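You operate a simulated robot arm through the tools that you are given. There is no shell and no other tool. Be economical: measure what you need, move in short steps, check, and stop when the job is done.

Carry out the task below with a simulated robot arm. There is one attempt and no reset: what you move stays moved.

TASK
Close the leaflet drawer.
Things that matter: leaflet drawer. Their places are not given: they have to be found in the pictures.

It is judged by the outcome, as a careful person would: the job done as asked, and still so three seconds after it is handed in. It fails if anything else is knocked over, pushed out of place, dropped, spilled or broken.

THE ROBOT
A 7-joint arm with a two-finger parallel gripper, fixed in place. Base frame: the origin is at the foot of the arm, x ahead of it, y to its left, z up; the work surface is at about z = 16. Lengths are in mm, angles in rad, forces in N, time in s.
With the tool pointing down near the work surface it reaches from about 220 to 600 mm from the base axis. Its first joint turns from -1.152 to 1.152 rad. Payload 2.5 kg.
Tool frame: the origin (TCP) lies between the finger pads and is the grasp point; the fingertips stand 23 mm ahead of it; z points along the fingers, y is the line along which they close. The gripper opens to 94 mm. The fingers are 38 mm wide and 10 mm thick; the gripper's body (54 by 96 mm) begins 39 mm behind the TCP.
Orientation is that of the tool frame in the base frame, as a unit quaternion [x, y, z, w]. With the fingers straight down and closing along the base's y, the tool's x points along the base's -x, its y along +y and its z along -z.

THE INTERFACE
- The arm moves only by the tool arm_command. Its argument "commands" is a list of rows, each an object of numbers (a shift or turn left out is 0, a gripper value left out holds the last): "x", "y", "z": the shift along the base's x, y, z in mm; "rx", "ry", "rz": the turn, a rotation vector about the base's x, y, z in rad; "fingers": the opening in per cent of the stroke, from 0 (shut) to 100 (fully open). In form: [{"x": .., "y": .., "z": .., "rx": .., "ry": .., "rz": .., "fingers": ..}, ...]. A call has 1 to 20 rows; each row is the pose to reach, as a shift and turn from the pose commanded when the call began. A row lasts 0.2 s, in which the tool goes at most 50 mm and 0.15 rad; a call with a longer step from one row to the next is refused whole, and so is a gripper value outside its range. A pose out of reach is approached as far as the arm can. The call stops where the force on the tool passes 40 N (or 10 N more than at its start, if that is more) or the arm is blocked; 0.2 s more then pass. The fingers move at their own pace (about 108 mm/s each) and stop on an object; they squeeze with about 30 N. The grip force told is the motor's: it shows also when the fingers shut on nothing. Time passes only in rows, and 0.2 s behind the last, so rows that repeat a pose let the fingers close. It gives the time, the measured TCP pose, the force on the tool (base axes), the opening and the grip force at its end, in the units of the frame above (readings bear some noise), and new pictures: "views" is both (left out), scene, wrist or none.
- Cameras (640 x 400 px; columns grow to the right, rows downward): "scene" is fixed at [129, -401.6, 558.5]; the picture's right is [0.79, -0.61, 0.00], its down [-0.36, -0.47, -0.80] and it looks along [0.49, 0.64, -0.60] (base axes); focal length 321 px, centre (320, 200). "wrist" rides on the gripper at [-39, 0, -44] in the tool frame; the picture's right is [0.00, -1.00, 0.00], its down [0.97, 0.00, -0.24] and it looks along [0.24, 0.00, 0.97] (tool axes); focal length 218 px, centre (320, 200).
- point_at(camera, pixels): there is no depth. For up to 12 entries [column, row, z] of the newest picture of that camera ("zoom" is the newest enlarged one), the place [x, y] in the base frame at which the ray of that pixel passes the height z, good to about 3 mm, but the place of the scene camera against the robot may be out by one fixed shift of up to 25 mm in any direction. No time passes.
- close_up(camera, box): a new picture of the part [left, top, right, bottom] of that camera's present view, enlarged. No time passes.
- hand_in(): hands the job in; it is judged then, once.

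Work in short steps. Measure before you move; look again where a grasp or a placing could have gone wrong, and mend it. You have 60 turns and 120 pictures in all, those below and enlarged ones among them. Open the gripper and draw the arm clear of the work before you hand the job in, unless the task says otherwise; then end with one line.

The tools are called after "Request:" as name(argument=value, ...) on one line, values as JSON. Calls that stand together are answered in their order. arm_command: Moves the arm, as the interface text tells. Its arguments: {"type":"object","properties":{"commands":{"type":"array","items":{"type":"object","properties":{"x":{"type":"number"},"y":{"type":"number"},"z":{"type":"number"},"rx":{"type":"number"},"ry":{"type":"number"},"rz":{"type":"number"},"fingers":{"type":"number"}}}},"views":{"type":"string","enum":["both","scene","wrist","none"]}},"required":["commands"]} The other tools are called the same way: point_at (camera, pixels) gives the place at which the rays of pixels pass given heights; close_up (camera, box) takes an enlarged picture of a part of a camera's view; hand_in () hands the job in.

At the start:

```text
t: 0.0
tool_pos: [299.9, -201.0, 308.4]
orientation: [0.0, 1.0, 0.0, 0.0]
ft_force: [0.0, -0.1, 0.0]
grip_width: 94.2
grip_force: 0.1
```

scene: 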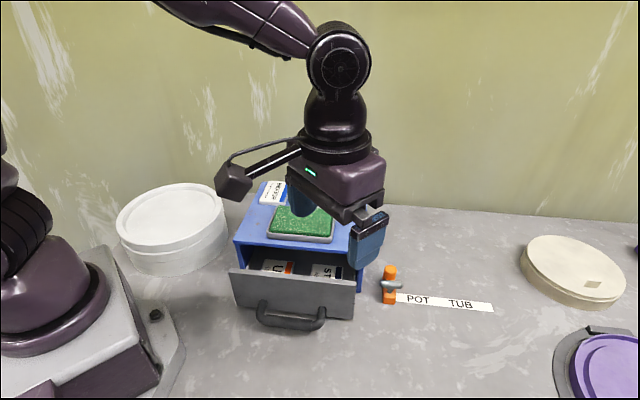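
wrist: 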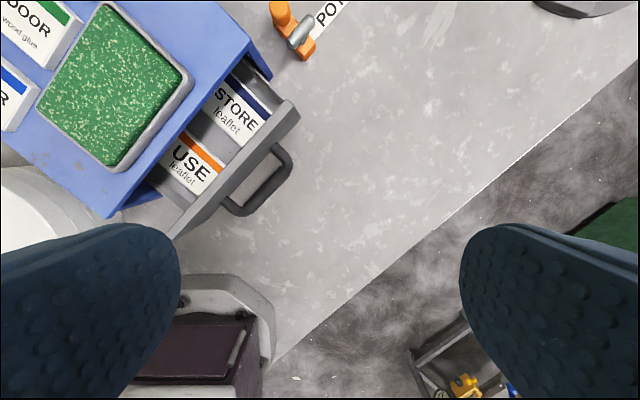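

The scene picture shows the drawer open, with its front at about (293,295) and its handle at (292,318). I'll look closer and measure.

Request:
close_up(camera="scene", box=[200, 160, 420, 340])

Request:
close_up(camera="wrist", box=[100, 0, 340, 250])

Request:
point_at(camera="wrist", pixels=[[293, 103, 70], [172, 235, 70], [293, 103, 90], [172, 235, 90], [285, 150, 60], [230, 210, 60], [250, 42, 110], [108, 215, 110], [270, 75, 110]])

Request:
point_at(camera="scene", pixels=[[230, 270, 70], [356, 285, 70], [236, 307, 16], [353, 319, 16], [260, 318, 50], [322, 322, 50], [235, 240, 110]])

```text
2.22 times, centred on (310, 250) of scene
```

zoom: 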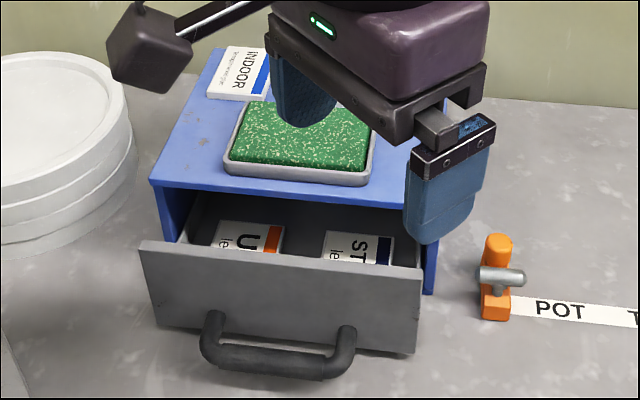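

```text
1.60 times, centred on (220, 125) of wrist
```

zoom: 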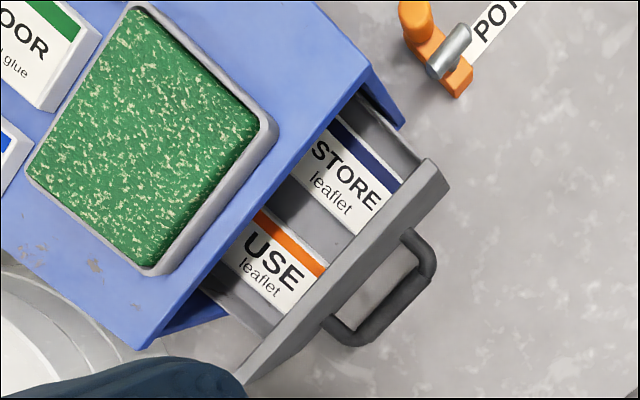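

```text
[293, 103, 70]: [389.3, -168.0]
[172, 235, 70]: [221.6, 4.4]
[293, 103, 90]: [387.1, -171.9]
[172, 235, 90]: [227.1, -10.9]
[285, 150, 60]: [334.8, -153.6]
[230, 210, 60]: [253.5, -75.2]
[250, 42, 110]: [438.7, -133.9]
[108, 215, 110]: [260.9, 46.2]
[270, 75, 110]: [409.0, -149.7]
```

```text
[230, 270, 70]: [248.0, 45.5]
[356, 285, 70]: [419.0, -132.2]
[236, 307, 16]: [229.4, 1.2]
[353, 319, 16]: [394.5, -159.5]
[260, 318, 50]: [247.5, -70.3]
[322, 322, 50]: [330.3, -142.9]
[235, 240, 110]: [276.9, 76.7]
```

From the wrist camera, the handle centre is near (294,-114) and the push direction is about (+0.71,+0.70). I'll shut the fingers, yaw the tool by about 0.78 rad, and move to a point in front of the handle while staying high.

Request:
arm_command(commands=[{"x": -9, "y": 9, "rz": 0.13, "fingers": 0}, {"x": -18, "y": 18, "z": -20, "rz": 0.26}, {"x": -27, "y": 27, "z": -40, "rz": 0.39}, {"x": -36, "y": 36, "z": -60, "rz": 0.52}, {"x": -44, "y": 45, "z": -80, "rz": 0.65}, {"x": -50, "y": 53, "z": -100, "rz": 0.78}, {"x": -50, "y": 53, "z": -100, "rz": 0.78}])

```text
t: 1.6
tool_pos: [249.4, -147.4, 208.6]
orientation: [-0.381, 0.925, 0.0, 0.0]
ft_force: [-0.1, 0.1, 0.2]
grip_width: 0.2
grip_force: 30.1
```

scene: 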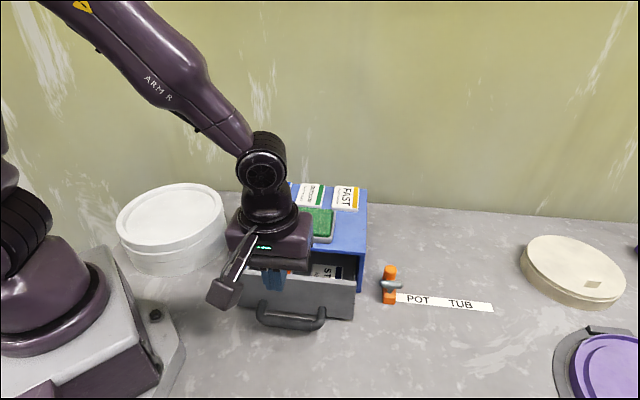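
wrist: 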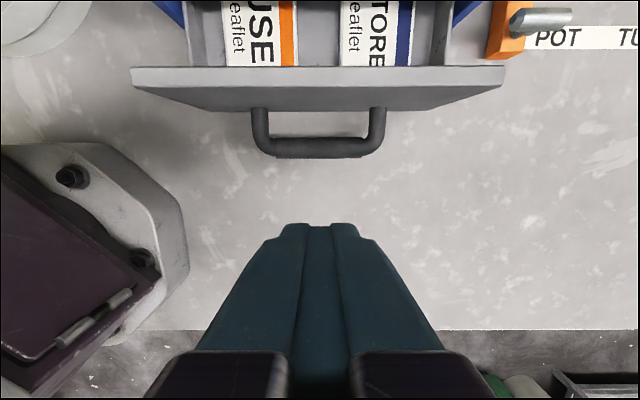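

The tool now lines up with the handle: its bar is at (320,148) in the wrist picture and the fingers are centred at (320,230). I'll measure the bar and the drawer front again.

Request:
point_at(camera="wrist", pixels=[[320, 157, 40], [320, 157, 60], [131, 68, 80], [505, 68, 80], [130, 85, 80], [505, 86, 80], [190, 112, 16], [447, 111, 16]])

Request:
arm_command(commands=[{"z": -40}, {"z": -80}, {"z": -110}, {"z": -110}])

```text
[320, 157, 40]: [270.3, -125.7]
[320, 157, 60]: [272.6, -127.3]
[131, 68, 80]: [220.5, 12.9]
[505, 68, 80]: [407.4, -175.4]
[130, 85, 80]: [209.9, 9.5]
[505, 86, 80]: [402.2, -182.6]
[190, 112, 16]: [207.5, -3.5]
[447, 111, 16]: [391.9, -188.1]
```

```text
t: 2.6
tool_pos: [249.8, -148.4, 98.3]
orientation: [-0.381, 0.925, 0.0, 0.001]
ft_force: [0.4, 0.9, -0.6]
grip_width: 0.0
grip_force: 30.2
```

scene: 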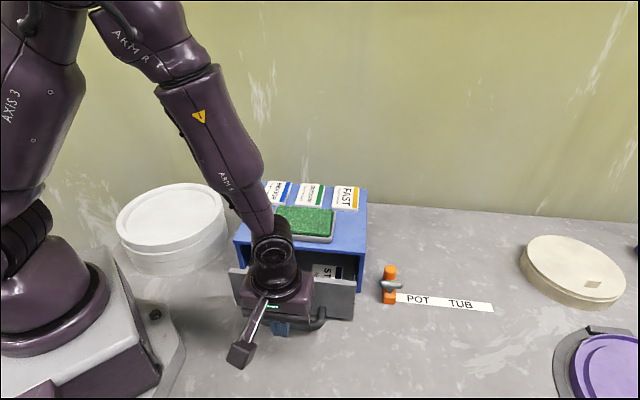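
wrist: 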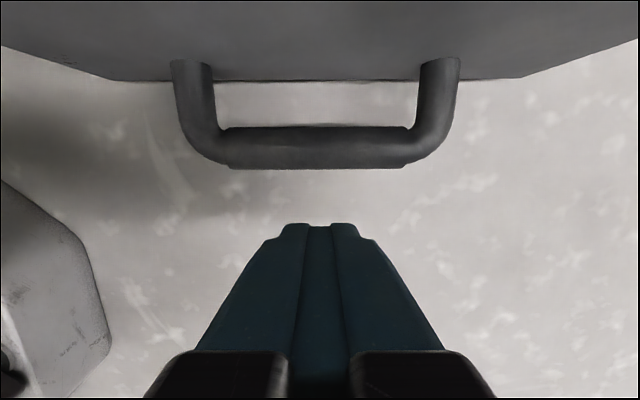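

The bar's outer edge works out at z ≈ 35, about 28 mm ahead of the TCP. I'll back off a few mm, lower to z ≈ 46 and check.

Request:
arm_command(commands=[{"x": -6, "y": -6}, {"x": -6, "y": -6, "z": -25}, {"x": -6, "y": -6, "z": -52}, {"x": -6, "y": -6, "z": -52}])

```text
t: 3.6
tool_pos: [245.8, -153.3, 47.9]
orientation: [-0.38, 0.925, 0.0, 0.0]
ft_force: [-0.4, 0.0, 0.3]
grip_width: 0.0
grip_force: 30.0
```

scene: 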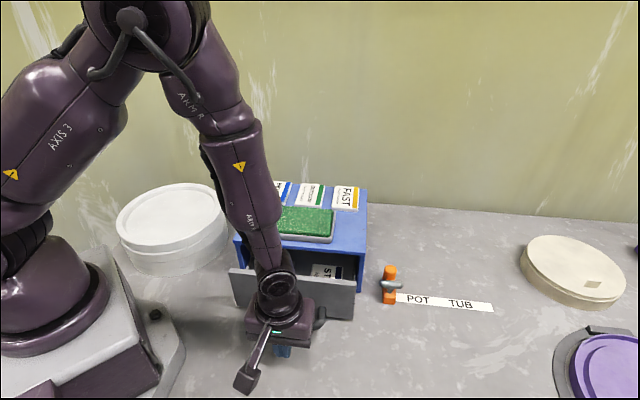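
wrist: 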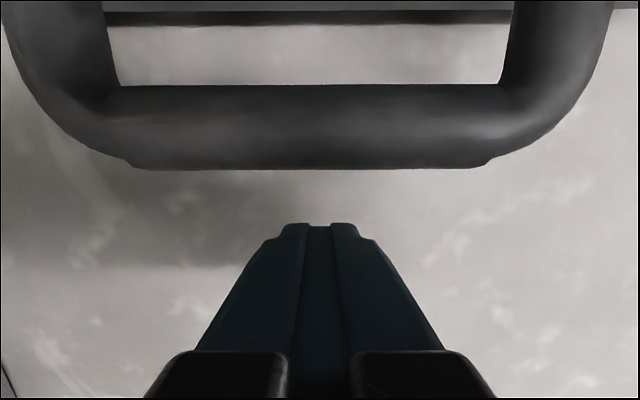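

The fingers stand clear of the handle bar, centred on it (bar at row 130, fingers at (320,230)). I'll push slowly along (+0.71,+0.70).

Request:
arm_command(commands=[{"x": 3.5, "y": 3.5}, {"x": 7, "y": 7}, {"x": 10.5, "y": 10.5}, {"x": 14, "y": 14}, {"x": 17.5, "y": 17.5}, {"x": 21, "y": 21}, {"x": 24.5, "y": 24.5}, {"x": 28, "y": 28}])

```text
t: 5.4
tool_pos: [272.3, -125.2, 46.7]
orientation: [-0.38, 0.925, 0.0, 0.0]
ft_force: [-0.6, -0.2, -0.3]
grip_width: 0.2
grip_force: 30.3
```

scene: 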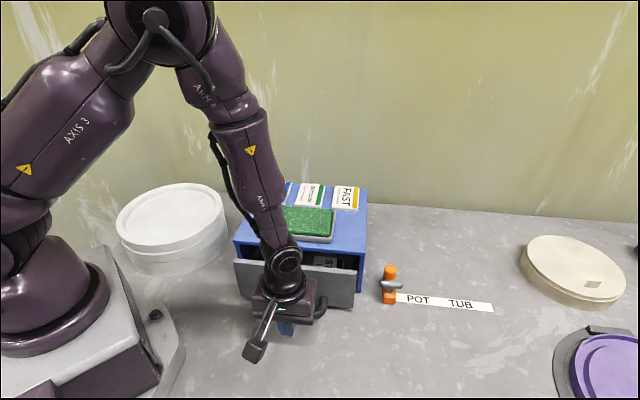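
wrist: 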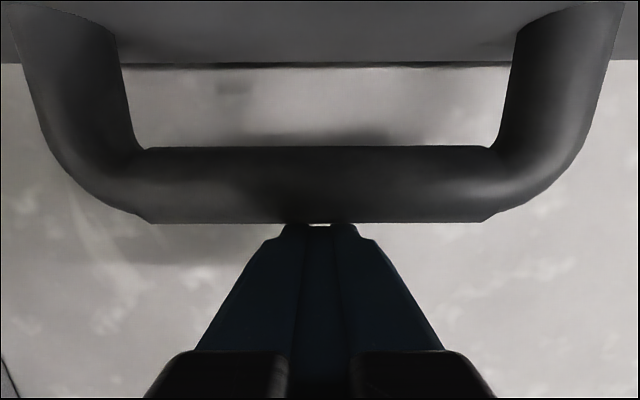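

The fingers are on the bar and the drawer has moved partway in with little force. I'll keep pushing.

Request:
arm_command(commands=[{"x": 3.5, "y": 3.5}, {"x": 7, "y": 7}, {"x": 10.5, "y": 10.5}, {"x": 14, "y": 14}, {"x": 17.5, "y": 17.5}, {"x": 19.5, "y": 19.5}])

```text
t: 6.8
tool_pos: [292.7, -106.6, 44.6]
orientation: [-0.38, 0.925, 0.0, 0.0]
ft_force: [-1.0, -0.9, -0.7]
grip_width: 0.0
grip_force: 29.6
```

scene: 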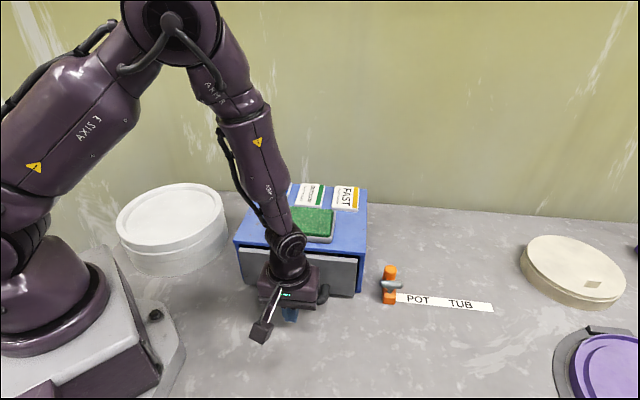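
wrist: 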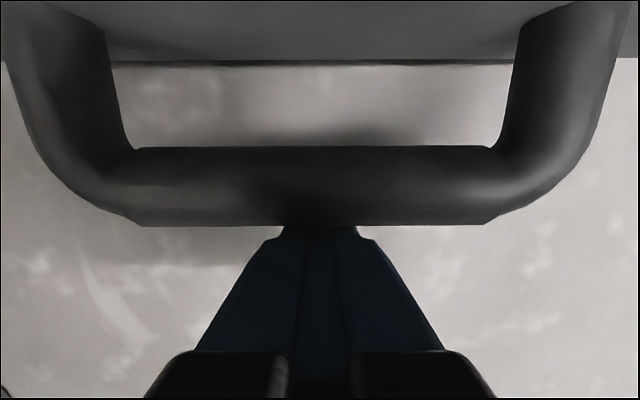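

Now I'll see how much gap is left.

Request:
close_up(camera="scene", box=[220, 190, 390, 320])

```text
3.08 times, centred on (305, 255) of scene
```

zoom: 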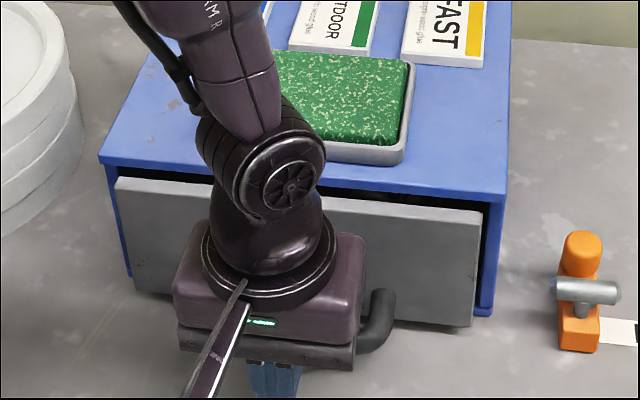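

The front is nearly at the cabinet face. I'll continue in small steps, watching the force so I don't shove the cabinet.

Request:
arm_command(commands=[{"x": 1.4, "y": 1.4}, {"x": 2.8, "y": 2.8}, {"x": 4.2, "y": 4.2}, {"x": 5.6, "y": 5.6}], views="scene")

Request:
close_up(camera="scene", box=[220, 190, 390, 320])

```text
t: 7.8
tool_pos: [296.7, -100.4, 46.7]
orientation: [-0.382, 0.924, -0.001, 0.0]
ft_force: [0.9, -0.3, -0.2]
grip_width: 0.0
grip_force: 29.9
```

scene: 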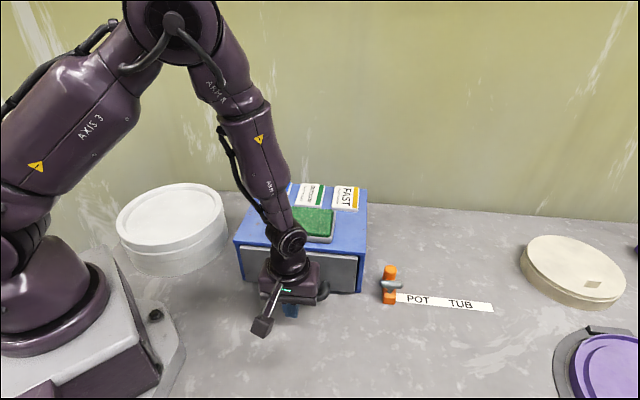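

```text
3.08 times, centred on (305, 255) of scene
```

zoom: 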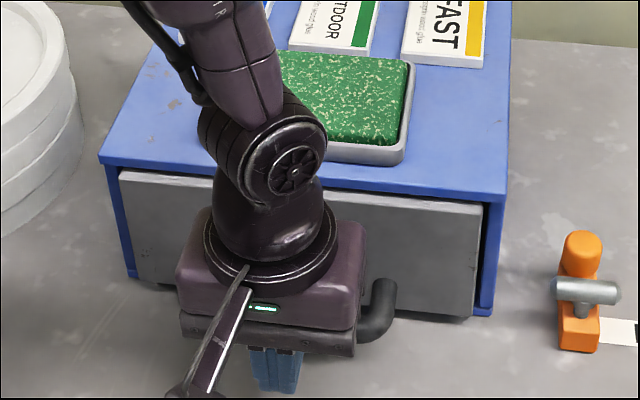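

The drawer is still moving freely and the cabinet hasn't shifted, so I'll push a few mm more.

Request:
arm_command(commands=[{"x": 1.4, "y": 1.4}, {"x": 2.8, "y": 2.8}, {"x": 4.2, "y": 4.2}, {"x": 5.6, "y": 5.6}], views="scene")

Request:
close_up(camera="scene", box=[220, 190, 390, 320])

```text
t: 8.8
tool_pos: [301.8, -96.5, 45.5]
orientation: [-0.38, 0.925, 0.001, -0.002]
ft_force: [-8.4, -9.2, -2.5]
grip_width: 0.0
grip_force: 30.5
```

scene: 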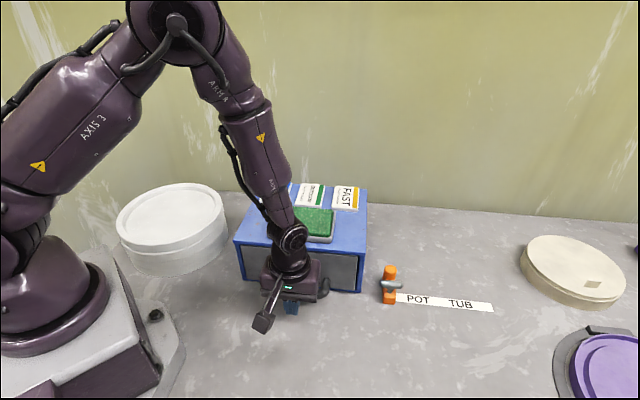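

```text
3.08 times, centred on (305, 255) of scene
```

zoom: 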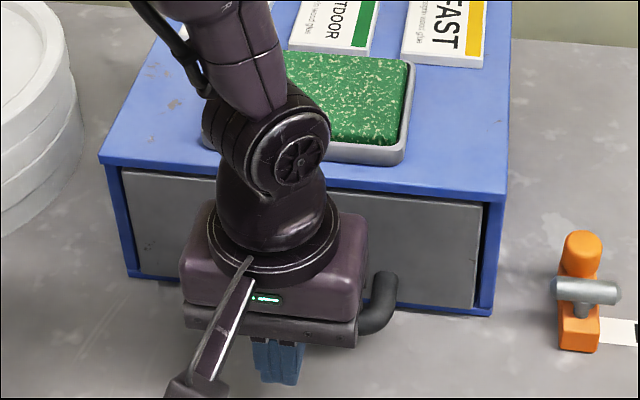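

The force has risen to about 12 N and the front looks flush with the cabinet, so the drawer seems to be at its stop. One more small nudge should confirm it.

Request:
arm_command(commands=[{"x": 0.7, "y": 0.7}, {"x": 1.2, "y": 1.2}], views="none")

```text
t: 9.4
tool_pos: [301.7, -95.1, 45.5]
orientation: [-0.377, 0.926, 0.0, -0.004]
ft_force: [-21.3, -21.1, 1.9]
grip_width: 0.3
grip_force: 30.2
```

The force rose to 30 N with almost no movement, so the drawer is at its stop. I'll back straight away, then go up, open the gripper and look.

Request:
arm_command(commands=[{"x": -10, "y": -10}, {"x": -25, "y": -25}, {"x": -40, "y": -40}, {"x": -40, "y": -40, "z": 45}, {"x": -40, "y": -40, "z": 90}, {"x": -40, "y": -40, "z": 135}, {"x": -40, "y": -60, "z": 180}, {"x": -40, "y": -90, "z": 220, "fingers": 100}, {"x": -40, "y": -120, "z": 250}, {"x": -40, "y": -120, "z": 250}, {"x": -40, "y": -120, "z": 250}])

Request:
close_up(camera="scene", box=[220, 190, 390, 320])

```text
t: 11.8
tool_pos: [263.2, -214.8, 293.9]
orientation: [-0.38, 0.925, 0.0, 0.0]
ft_force: [0.2, 0.0, 0.3]
grip_width: 93.6
grip_force: 0.1
```

scene: 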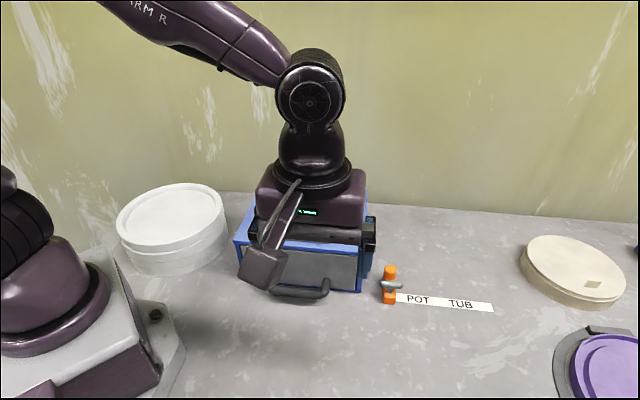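
wrist: 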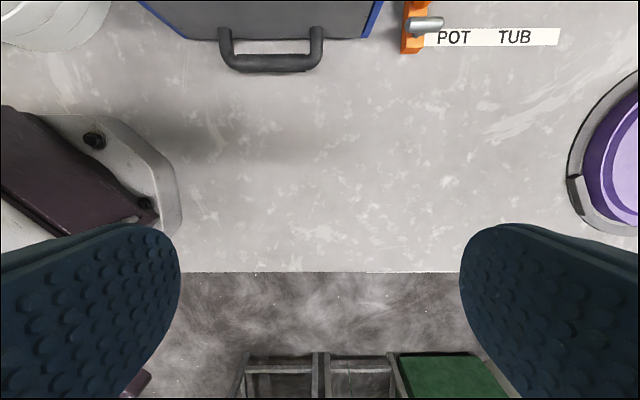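

```text
3.08 times, centred on (305, 255) of scene
```

zoom: 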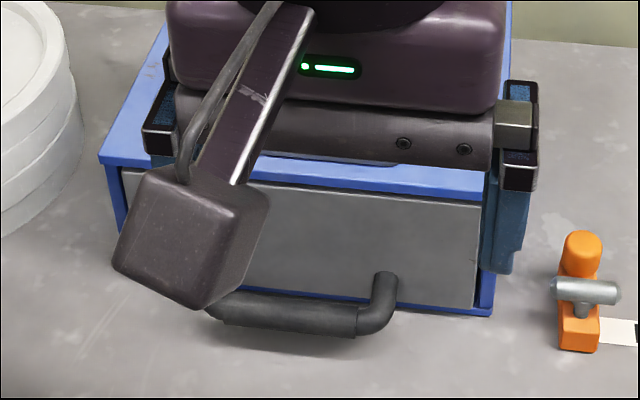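

The arm hides part of the cabinet, so I'll move it aside and check that the drawer stays shut.

Request:
arm_command(commands=[{"x": 40, "y": -20, "z": 20}, {"x": 80, "y": -40, "z": 30}, {"x": 120, "y": -60, "z": 30}, {"x": 120, "y": -60, "z": 30}, {"x": 120, "y": -60, "z": 30}])

Request:
close_up(camera="scene", box=[220, 190, 390, 320])

Request:
close_up(camera="wrist", box=[0, 0, 320, 200])

```text
t: 13.0
tool_pos: [384.1, -274.4, 325.2]
orientation: [-0.38, 0.925, 0.0, 0.0]
ft_force: [0.4, 0.2, -0.1]
grip_width: 94.3
grip_force: 0.0
```

scene: 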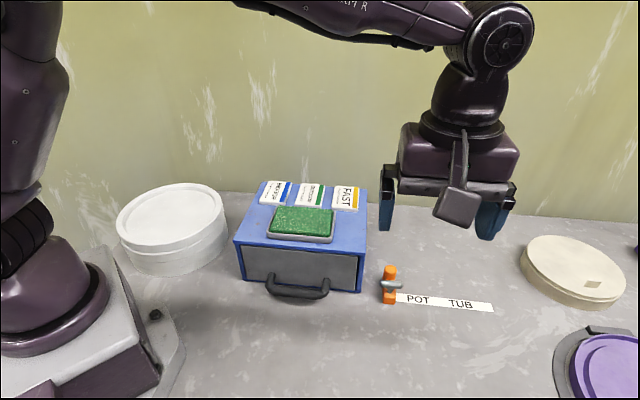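
wrist: 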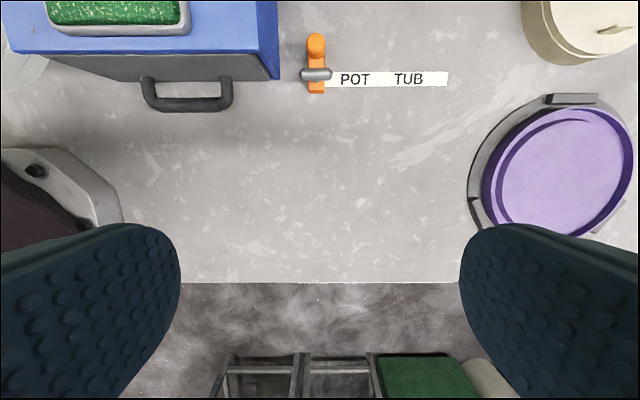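

```text
3.08 times, centred on (305, 255) of scene
```

zoom: 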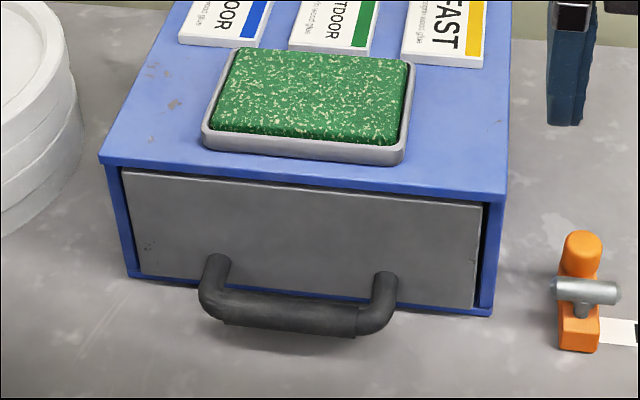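

```text
2.00 times, centred on (160, 100) of wrist
```

zoom: 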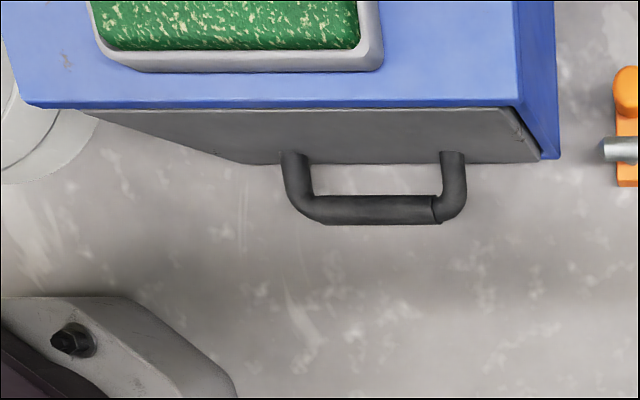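

The drawer front sits flush inside the cabinet, which hasn't moved, and nothing else is disturbed. The arm is clear with the gripper open, so I'm handing in.

Request:
hand_in()

```text
The job is handed in.
```

The leaflet drawer is closed, pushed in to its stop with the front flush, and nothing else was moved.
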